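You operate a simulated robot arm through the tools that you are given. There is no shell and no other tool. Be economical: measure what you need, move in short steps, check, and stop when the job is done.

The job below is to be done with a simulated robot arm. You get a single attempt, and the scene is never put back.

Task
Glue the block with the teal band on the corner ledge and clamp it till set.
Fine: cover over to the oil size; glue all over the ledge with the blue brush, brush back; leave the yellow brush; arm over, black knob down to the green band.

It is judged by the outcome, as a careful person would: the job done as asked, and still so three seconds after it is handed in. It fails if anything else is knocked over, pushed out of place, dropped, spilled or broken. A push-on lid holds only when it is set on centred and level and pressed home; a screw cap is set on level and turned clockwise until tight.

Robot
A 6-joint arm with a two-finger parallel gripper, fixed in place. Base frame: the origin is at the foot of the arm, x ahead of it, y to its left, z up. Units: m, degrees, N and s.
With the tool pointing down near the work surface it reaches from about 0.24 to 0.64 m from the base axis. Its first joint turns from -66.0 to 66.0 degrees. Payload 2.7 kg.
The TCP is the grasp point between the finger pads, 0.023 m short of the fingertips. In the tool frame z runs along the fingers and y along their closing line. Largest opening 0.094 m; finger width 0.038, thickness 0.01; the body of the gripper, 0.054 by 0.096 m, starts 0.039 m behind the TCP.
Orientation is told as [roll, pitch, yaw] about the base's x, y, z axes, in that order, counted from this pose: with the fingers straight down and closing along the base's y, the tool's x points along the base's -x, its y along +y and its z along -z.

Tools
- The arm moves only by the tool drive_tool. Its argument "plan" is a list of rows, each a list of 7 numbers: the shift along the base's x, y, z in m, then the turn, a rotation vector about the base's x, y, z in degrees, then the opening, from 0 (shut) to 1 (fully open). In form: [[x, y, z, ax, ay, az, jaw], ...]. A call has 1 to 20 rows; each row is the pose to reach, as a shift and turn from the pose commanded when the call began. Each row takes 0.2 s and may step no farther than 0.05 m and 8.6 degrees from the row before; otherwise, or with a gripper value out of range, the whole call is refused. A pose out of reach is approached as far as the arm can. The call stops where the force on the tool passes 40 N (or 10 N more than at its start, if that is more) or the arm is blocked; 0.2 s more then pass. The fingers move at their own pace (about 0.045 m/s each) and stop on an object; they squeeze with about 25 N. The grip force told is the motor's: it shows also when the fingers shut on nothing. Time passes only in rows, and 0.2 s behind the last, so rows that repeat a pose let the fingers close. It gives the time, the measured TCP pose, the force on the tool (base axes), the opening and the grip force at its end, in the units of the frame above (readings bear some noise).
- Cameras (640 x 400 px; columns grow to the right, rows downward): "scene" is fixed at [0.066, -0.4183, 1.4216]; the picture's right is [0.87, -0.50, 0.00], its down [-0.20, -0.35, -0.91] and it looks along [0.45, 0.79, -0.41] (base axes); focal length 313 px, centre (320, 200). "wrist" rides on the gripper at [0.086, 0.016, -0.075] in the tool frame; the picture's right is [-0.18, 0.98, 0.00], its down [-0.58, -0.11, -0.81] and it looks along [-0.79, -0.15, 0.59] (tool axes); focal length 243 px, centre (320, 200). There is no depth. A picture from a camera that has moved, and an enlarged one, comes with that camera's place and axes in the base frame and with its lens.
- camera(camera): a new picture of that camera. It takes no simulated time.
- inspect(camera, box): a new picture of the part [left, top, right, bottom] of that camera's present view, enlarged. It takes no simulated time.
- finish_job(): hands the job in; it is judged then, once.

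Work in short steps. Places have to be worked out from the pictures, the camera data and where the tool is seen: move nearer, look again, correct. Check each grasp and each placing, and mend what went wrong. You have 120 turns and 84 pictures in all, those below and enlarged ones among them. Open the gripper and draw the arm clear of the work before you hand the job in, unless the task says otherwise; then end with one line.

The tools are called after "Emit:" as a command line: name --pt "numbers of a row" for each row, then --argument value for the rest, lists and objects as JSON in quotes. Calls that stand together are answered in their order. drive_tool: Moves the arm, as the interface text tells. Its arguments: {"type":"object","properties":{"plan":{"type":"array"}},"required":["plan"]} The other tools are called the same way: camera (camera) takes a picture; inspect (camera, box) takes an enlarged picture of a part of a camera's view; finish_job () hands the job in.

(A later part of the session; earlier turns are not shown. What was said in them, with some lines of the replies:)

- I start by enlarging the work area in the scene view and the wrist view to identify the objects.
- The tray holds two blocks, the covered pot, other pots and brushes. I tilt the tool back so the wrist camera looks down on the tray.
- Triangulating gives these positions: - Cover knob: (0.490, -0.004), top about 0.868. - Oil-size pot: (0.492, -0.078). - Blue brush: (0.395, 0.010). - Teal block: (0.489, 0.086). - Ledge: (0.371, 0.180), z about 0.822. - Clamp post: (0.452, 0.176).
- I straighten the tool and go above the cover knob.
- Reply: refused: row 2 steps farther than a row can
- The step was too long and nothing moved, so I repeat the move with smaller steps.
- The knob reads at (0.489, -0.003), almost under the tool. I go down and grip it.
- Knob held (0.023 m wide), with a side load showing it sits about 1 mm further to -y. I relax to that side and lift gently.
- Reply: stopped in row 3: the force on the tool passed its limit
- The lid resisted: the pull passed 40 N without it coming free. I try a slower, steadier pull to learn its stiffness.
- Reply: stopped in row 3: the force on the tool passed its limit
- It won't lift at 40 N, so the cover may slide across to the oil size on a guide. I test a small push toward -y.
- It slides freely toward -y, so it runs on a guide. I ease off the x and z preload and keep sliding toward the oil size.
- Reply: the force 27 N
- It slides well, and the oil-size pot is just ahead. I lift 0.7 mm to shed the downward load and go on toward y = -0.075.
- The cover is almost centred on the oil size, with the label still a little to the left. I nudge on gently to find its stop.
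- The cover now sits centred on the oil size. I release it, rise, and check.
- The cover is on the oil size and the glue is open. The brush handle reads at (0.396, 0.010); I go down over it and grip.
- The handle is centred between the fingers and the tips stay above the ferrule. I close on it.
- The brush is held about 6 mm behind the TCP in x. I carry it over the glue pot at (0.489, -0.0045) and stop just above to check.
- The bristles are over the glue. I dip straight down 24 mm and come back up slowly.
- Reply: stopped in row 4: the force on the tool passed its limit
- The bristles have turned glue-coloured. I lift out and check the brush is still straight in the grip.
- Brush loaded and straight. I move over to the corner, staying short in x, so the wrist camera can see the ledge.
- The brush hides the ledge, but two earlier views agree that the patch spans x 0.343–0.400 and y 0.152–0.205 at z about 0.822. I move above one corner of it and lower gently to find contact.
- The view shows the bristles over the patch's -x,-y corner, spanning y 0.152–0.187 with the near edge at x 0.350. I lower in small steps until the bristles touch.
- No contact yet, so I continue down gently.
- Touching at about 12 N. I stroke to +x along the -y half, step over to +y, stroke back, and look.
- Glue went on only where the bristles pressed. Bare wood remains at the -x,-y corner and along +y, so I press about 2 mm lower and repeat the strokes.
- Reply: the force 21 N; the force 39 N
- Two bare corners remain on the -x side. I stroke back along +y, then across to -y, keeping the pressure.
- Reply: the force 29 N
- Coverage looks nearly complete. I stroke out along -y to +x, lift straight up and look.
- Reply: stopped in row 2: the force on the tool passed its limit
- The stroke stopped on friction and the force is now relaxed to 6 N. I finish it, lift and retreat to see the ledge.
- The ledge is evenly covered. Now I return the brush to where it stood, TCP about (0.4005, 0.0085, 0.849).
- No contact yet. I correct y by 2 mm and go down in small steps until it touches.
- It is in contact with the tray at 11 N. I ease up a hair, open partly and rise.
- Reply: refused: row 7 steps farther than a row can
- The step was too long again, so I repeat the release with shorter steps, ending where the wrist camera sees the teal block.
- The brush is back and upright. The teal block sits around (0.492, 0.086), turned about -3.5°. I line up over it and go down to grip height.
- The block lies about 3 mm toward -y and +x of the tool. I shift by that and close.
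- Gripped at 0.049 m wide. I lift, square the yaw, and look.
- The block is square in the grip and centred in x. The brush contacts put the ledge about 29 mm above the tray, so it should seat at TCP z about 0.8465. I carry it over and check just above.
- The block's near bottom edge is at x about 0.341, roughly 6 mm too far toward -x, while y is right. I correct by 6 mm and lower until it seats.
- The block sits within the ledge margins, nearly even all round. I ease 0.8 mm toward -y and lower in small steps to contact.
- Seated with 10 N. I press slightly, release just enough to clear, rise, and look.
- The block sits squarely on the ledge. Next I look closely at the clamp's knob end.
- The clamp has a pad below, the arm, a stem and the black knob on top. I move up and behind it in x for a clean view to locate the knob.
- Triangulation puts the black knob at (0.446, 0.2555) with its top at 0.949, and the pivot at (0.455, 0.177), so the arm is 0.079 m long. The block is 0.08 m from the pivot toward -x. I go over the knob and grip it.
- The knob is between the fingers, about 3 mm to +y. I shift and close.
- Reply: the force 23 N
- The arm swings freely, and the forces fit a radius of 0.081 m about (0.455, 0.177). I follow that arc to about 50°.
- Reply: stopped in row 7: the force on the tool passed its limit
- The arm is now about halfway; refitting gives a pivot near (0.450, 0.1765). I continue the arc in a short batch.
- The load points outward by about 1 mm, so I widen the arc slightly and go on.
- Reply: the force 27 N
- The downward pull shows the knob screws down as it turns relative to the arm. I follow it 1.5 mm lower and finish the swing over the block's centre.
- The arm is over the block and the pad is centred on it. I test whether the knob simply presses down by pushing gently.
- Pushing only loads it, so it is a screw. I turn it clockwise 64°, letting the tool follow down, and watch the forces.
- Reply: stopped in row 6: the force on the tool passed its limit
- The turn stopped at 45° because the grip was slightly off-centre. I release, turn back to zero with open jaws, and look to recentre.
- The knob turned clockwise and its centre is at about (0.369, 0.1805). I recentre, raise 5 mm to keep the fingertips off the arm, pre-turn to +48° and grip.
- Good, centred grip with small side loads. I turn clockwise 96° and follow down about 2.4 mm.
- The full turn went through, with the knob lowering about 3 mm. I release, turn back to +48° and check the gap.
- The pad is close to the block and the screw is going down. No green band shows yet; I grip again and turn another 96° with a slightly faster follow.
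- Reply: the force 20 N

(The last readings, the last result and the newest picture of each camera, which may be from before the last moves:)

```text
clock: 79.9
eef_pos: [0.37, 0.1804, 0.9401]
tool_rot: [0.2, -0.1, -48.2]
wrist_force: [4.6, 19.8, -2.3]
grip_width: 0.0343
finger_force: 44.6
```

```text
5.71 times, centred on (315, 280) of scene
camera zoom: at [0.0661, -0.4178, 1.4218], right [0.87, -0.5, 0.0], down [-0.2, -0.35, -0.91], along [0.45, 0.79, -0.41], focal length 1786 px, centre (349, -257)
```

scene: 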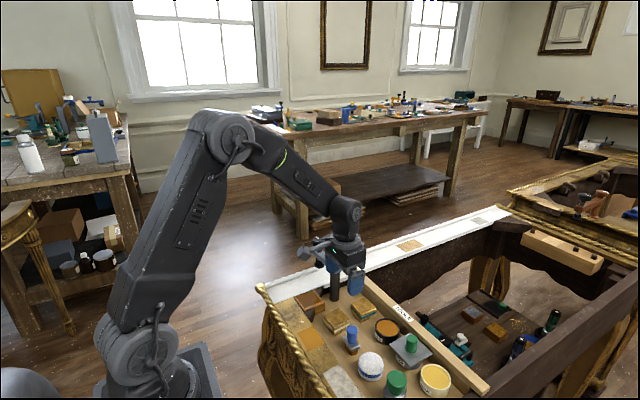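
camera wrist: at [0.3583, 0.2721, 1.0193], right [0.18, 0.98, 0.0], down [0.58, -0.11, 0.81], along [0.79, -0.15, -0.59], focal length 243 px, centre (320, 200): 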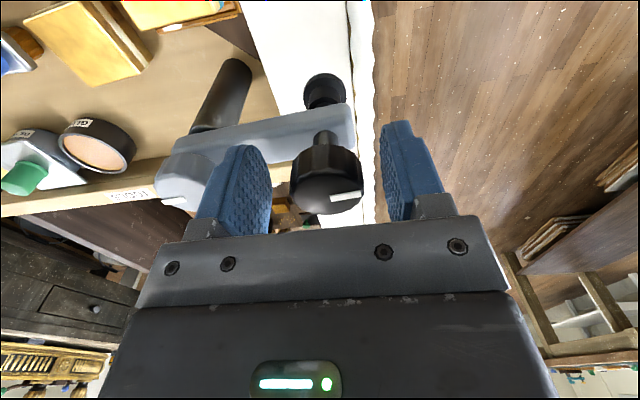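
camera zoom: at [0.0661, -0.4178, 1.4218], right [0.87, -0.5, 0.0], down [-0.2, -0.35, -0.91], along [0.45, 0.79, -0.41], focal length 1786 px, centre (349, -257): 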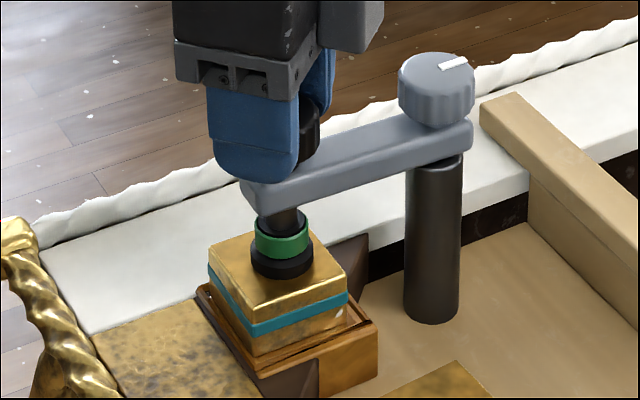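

The collar on the clamp foot now shows its green band, so the pressure is right and I stop turning. I relieve the side load, open, and rise straight up and away.

Emit:
drive_tool --pt "0 0.001 0 0 0 0 0.3" --pt "0 0.001 0 0 0 0 0.55" --pt "0 0.001 0 0 0 0 0.65" --pt "0 0.001 0 0 0 0 0.65" --pt "0 0.001 0.015 0 0 0 0.65" --pt "0 0.001 0.045 0 0 0 0.65" --pt "0 0.001 0.085 0 0 0 0.65" --pt "-0.01 -0.02 0.12 0 0 8 0.65" --pt "-0.02 -0.05 0.15 0 0 16 0.65" --pt "-0.03 -0.08 0.18 0 0 24 0.65" --pt "-0.03 -0.1 0.2 0 0 32 0.65" --pt "-0.03 -0.1 0.22 0 0 40 0.65" --pt "-0.03 -0.1 0.23 0 0 48 0.65" --pt "-0.03 -0.1 0.23 0 0 48 0.65"

Emit:
camera --camera "scene"

Emit:
inspect --camera "scene" --box '[285, 245, 345, 315]'

Emit:
inspect --camera "scene" --box '[300, 270, 460, 400]'

```text
clock: 82.9
eef_pos: [0.3394, 0.079, 1.1706]
tool_rot: [0.1, 0.0, 0.0]
wrist_force: [0.4, 0.3, 0.0]
grip_width: 0.0612
finger_force: 0.1
```

```text
11 pictures are left
```

scene: 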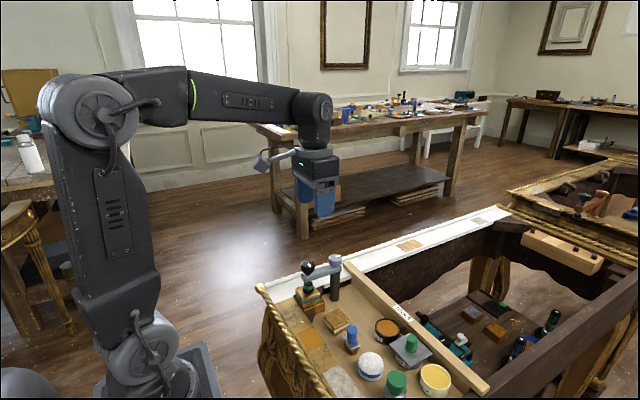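

```text
5.71 times, centred on (315, 280) of scene
camera zoom: at [0.066, -0.4183, 1.4216], right [0.87, -0.5, 0.0], down [-0.2, -0.35, -0.91], along [0.45, 0.79, -0.41], focal length 1786 px, centre (349, -257)
```

zoom: 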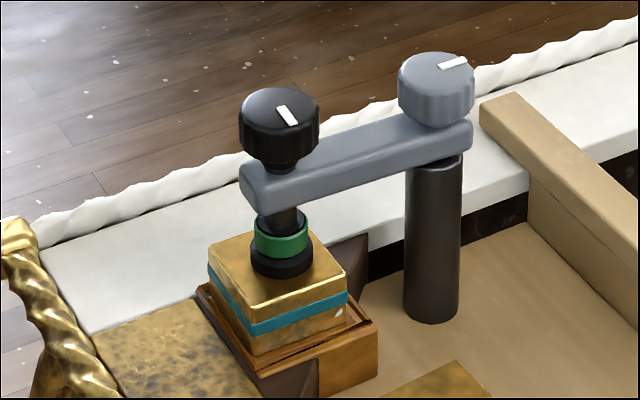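

```text
3.08 times, centred on (380, 335) of scene
camera zoom: at [0.066, -0.4183, 1.4216], right [0.87, -0.5, 0.0], down [-0.2, -0.35, -0.91], along [0.45, 0.79, -0.41], focal length 962 px, centre (135, -215)
```

zoom: 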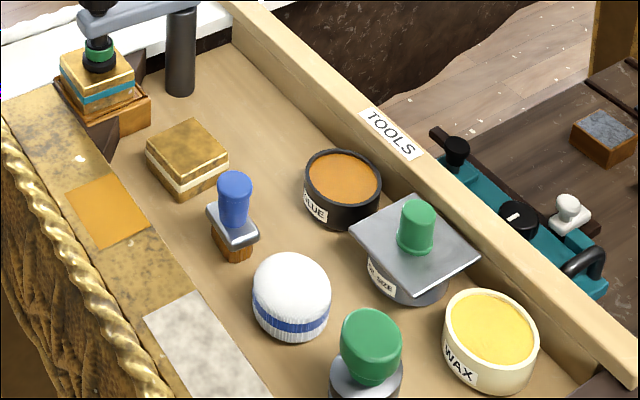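

The green band stays lit with the gripper off, the block is square, the brush stands in its place and the cover is on the oil size. I wait a few seconds to confirm it holds.

Emit:
drive_tool --pt "0 0 0 0 0 0 0.65" --pt "0 0 0 0 0 0 0.65" --pt "0 0 0 0 0 0 0.65" --pt "0 0 0 0 0 0 0.65" --pt "0 0 0 0 0 0 0.65" --pt "0 0 0 0 0 0 0.65" --pt "0 0 0 0 0 0 0.65" --pt "0 0 0 0 0 0 0.65" --pt "0 0 0 0 0 0 0.65" --pt "0 0 0 0 0 0 0.65" --pt "0 0 0 0 0 0 0.65" --pt "0 0 0 0 0 0 0.65" --pt "0 0 0 0 0 0 0.65" --pt "0 0 0 0 0 0 0.65" --pt "0 0 0 0 0 0 0.65" --pt "0 0 0 0 0 0 0.65" --pt "0 0 0 0 0 0 0.65" --pt "0 0 0 0 0 0 0.65" --pt "0 0 0 0 0 0 0.65" --pt "0 0 0 0 0 0 1"

Emit:
inspect --camera "scene" --box '[285, 245, 345, 315]'

```text
clock: 87.1
eef_pos: [0.3394, 0.0784, 1.1705]
tool_rot: [0.1, -0.2, -0.1]
wrist_force: [-0.6, -0.3, -0.1]
grip_width: 0.0942
finger_force: 0.1
```

```text
5.71 times, centred on (315, 280) of scene
camera zoom: at [0.066, -0.4183, 1.4216], right [0.87, -0.5, 0.0], down [-0.2, -0.35, -0.91], along [0.45, 0.79, -0.41], focal length 1786 px, centre (349, -257)
```

zoom: 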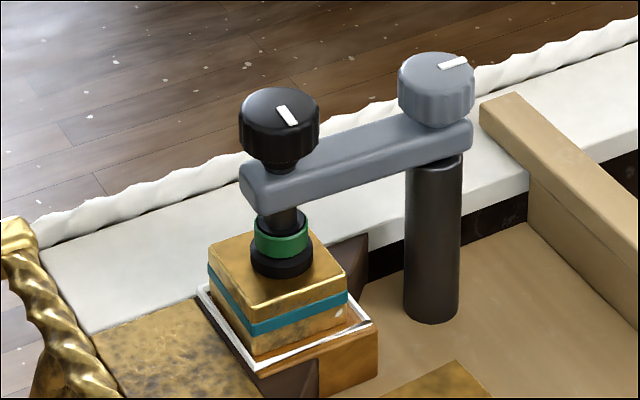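

The clamp holds at the green band, and the squeezed-out glue line has turned white all round, which I take to mean it has set. I hand in the job.

Emit:
finish_job

```text
The job is handed in.
```

The teal-banded block is glued on the corner ledge and clamped with the black knob down to the green band. The glue line has turned white, which I read as set. The cover is on the oil size and the blue brush is back in its place. I saw no yellow brush within reach and left everything else alone.
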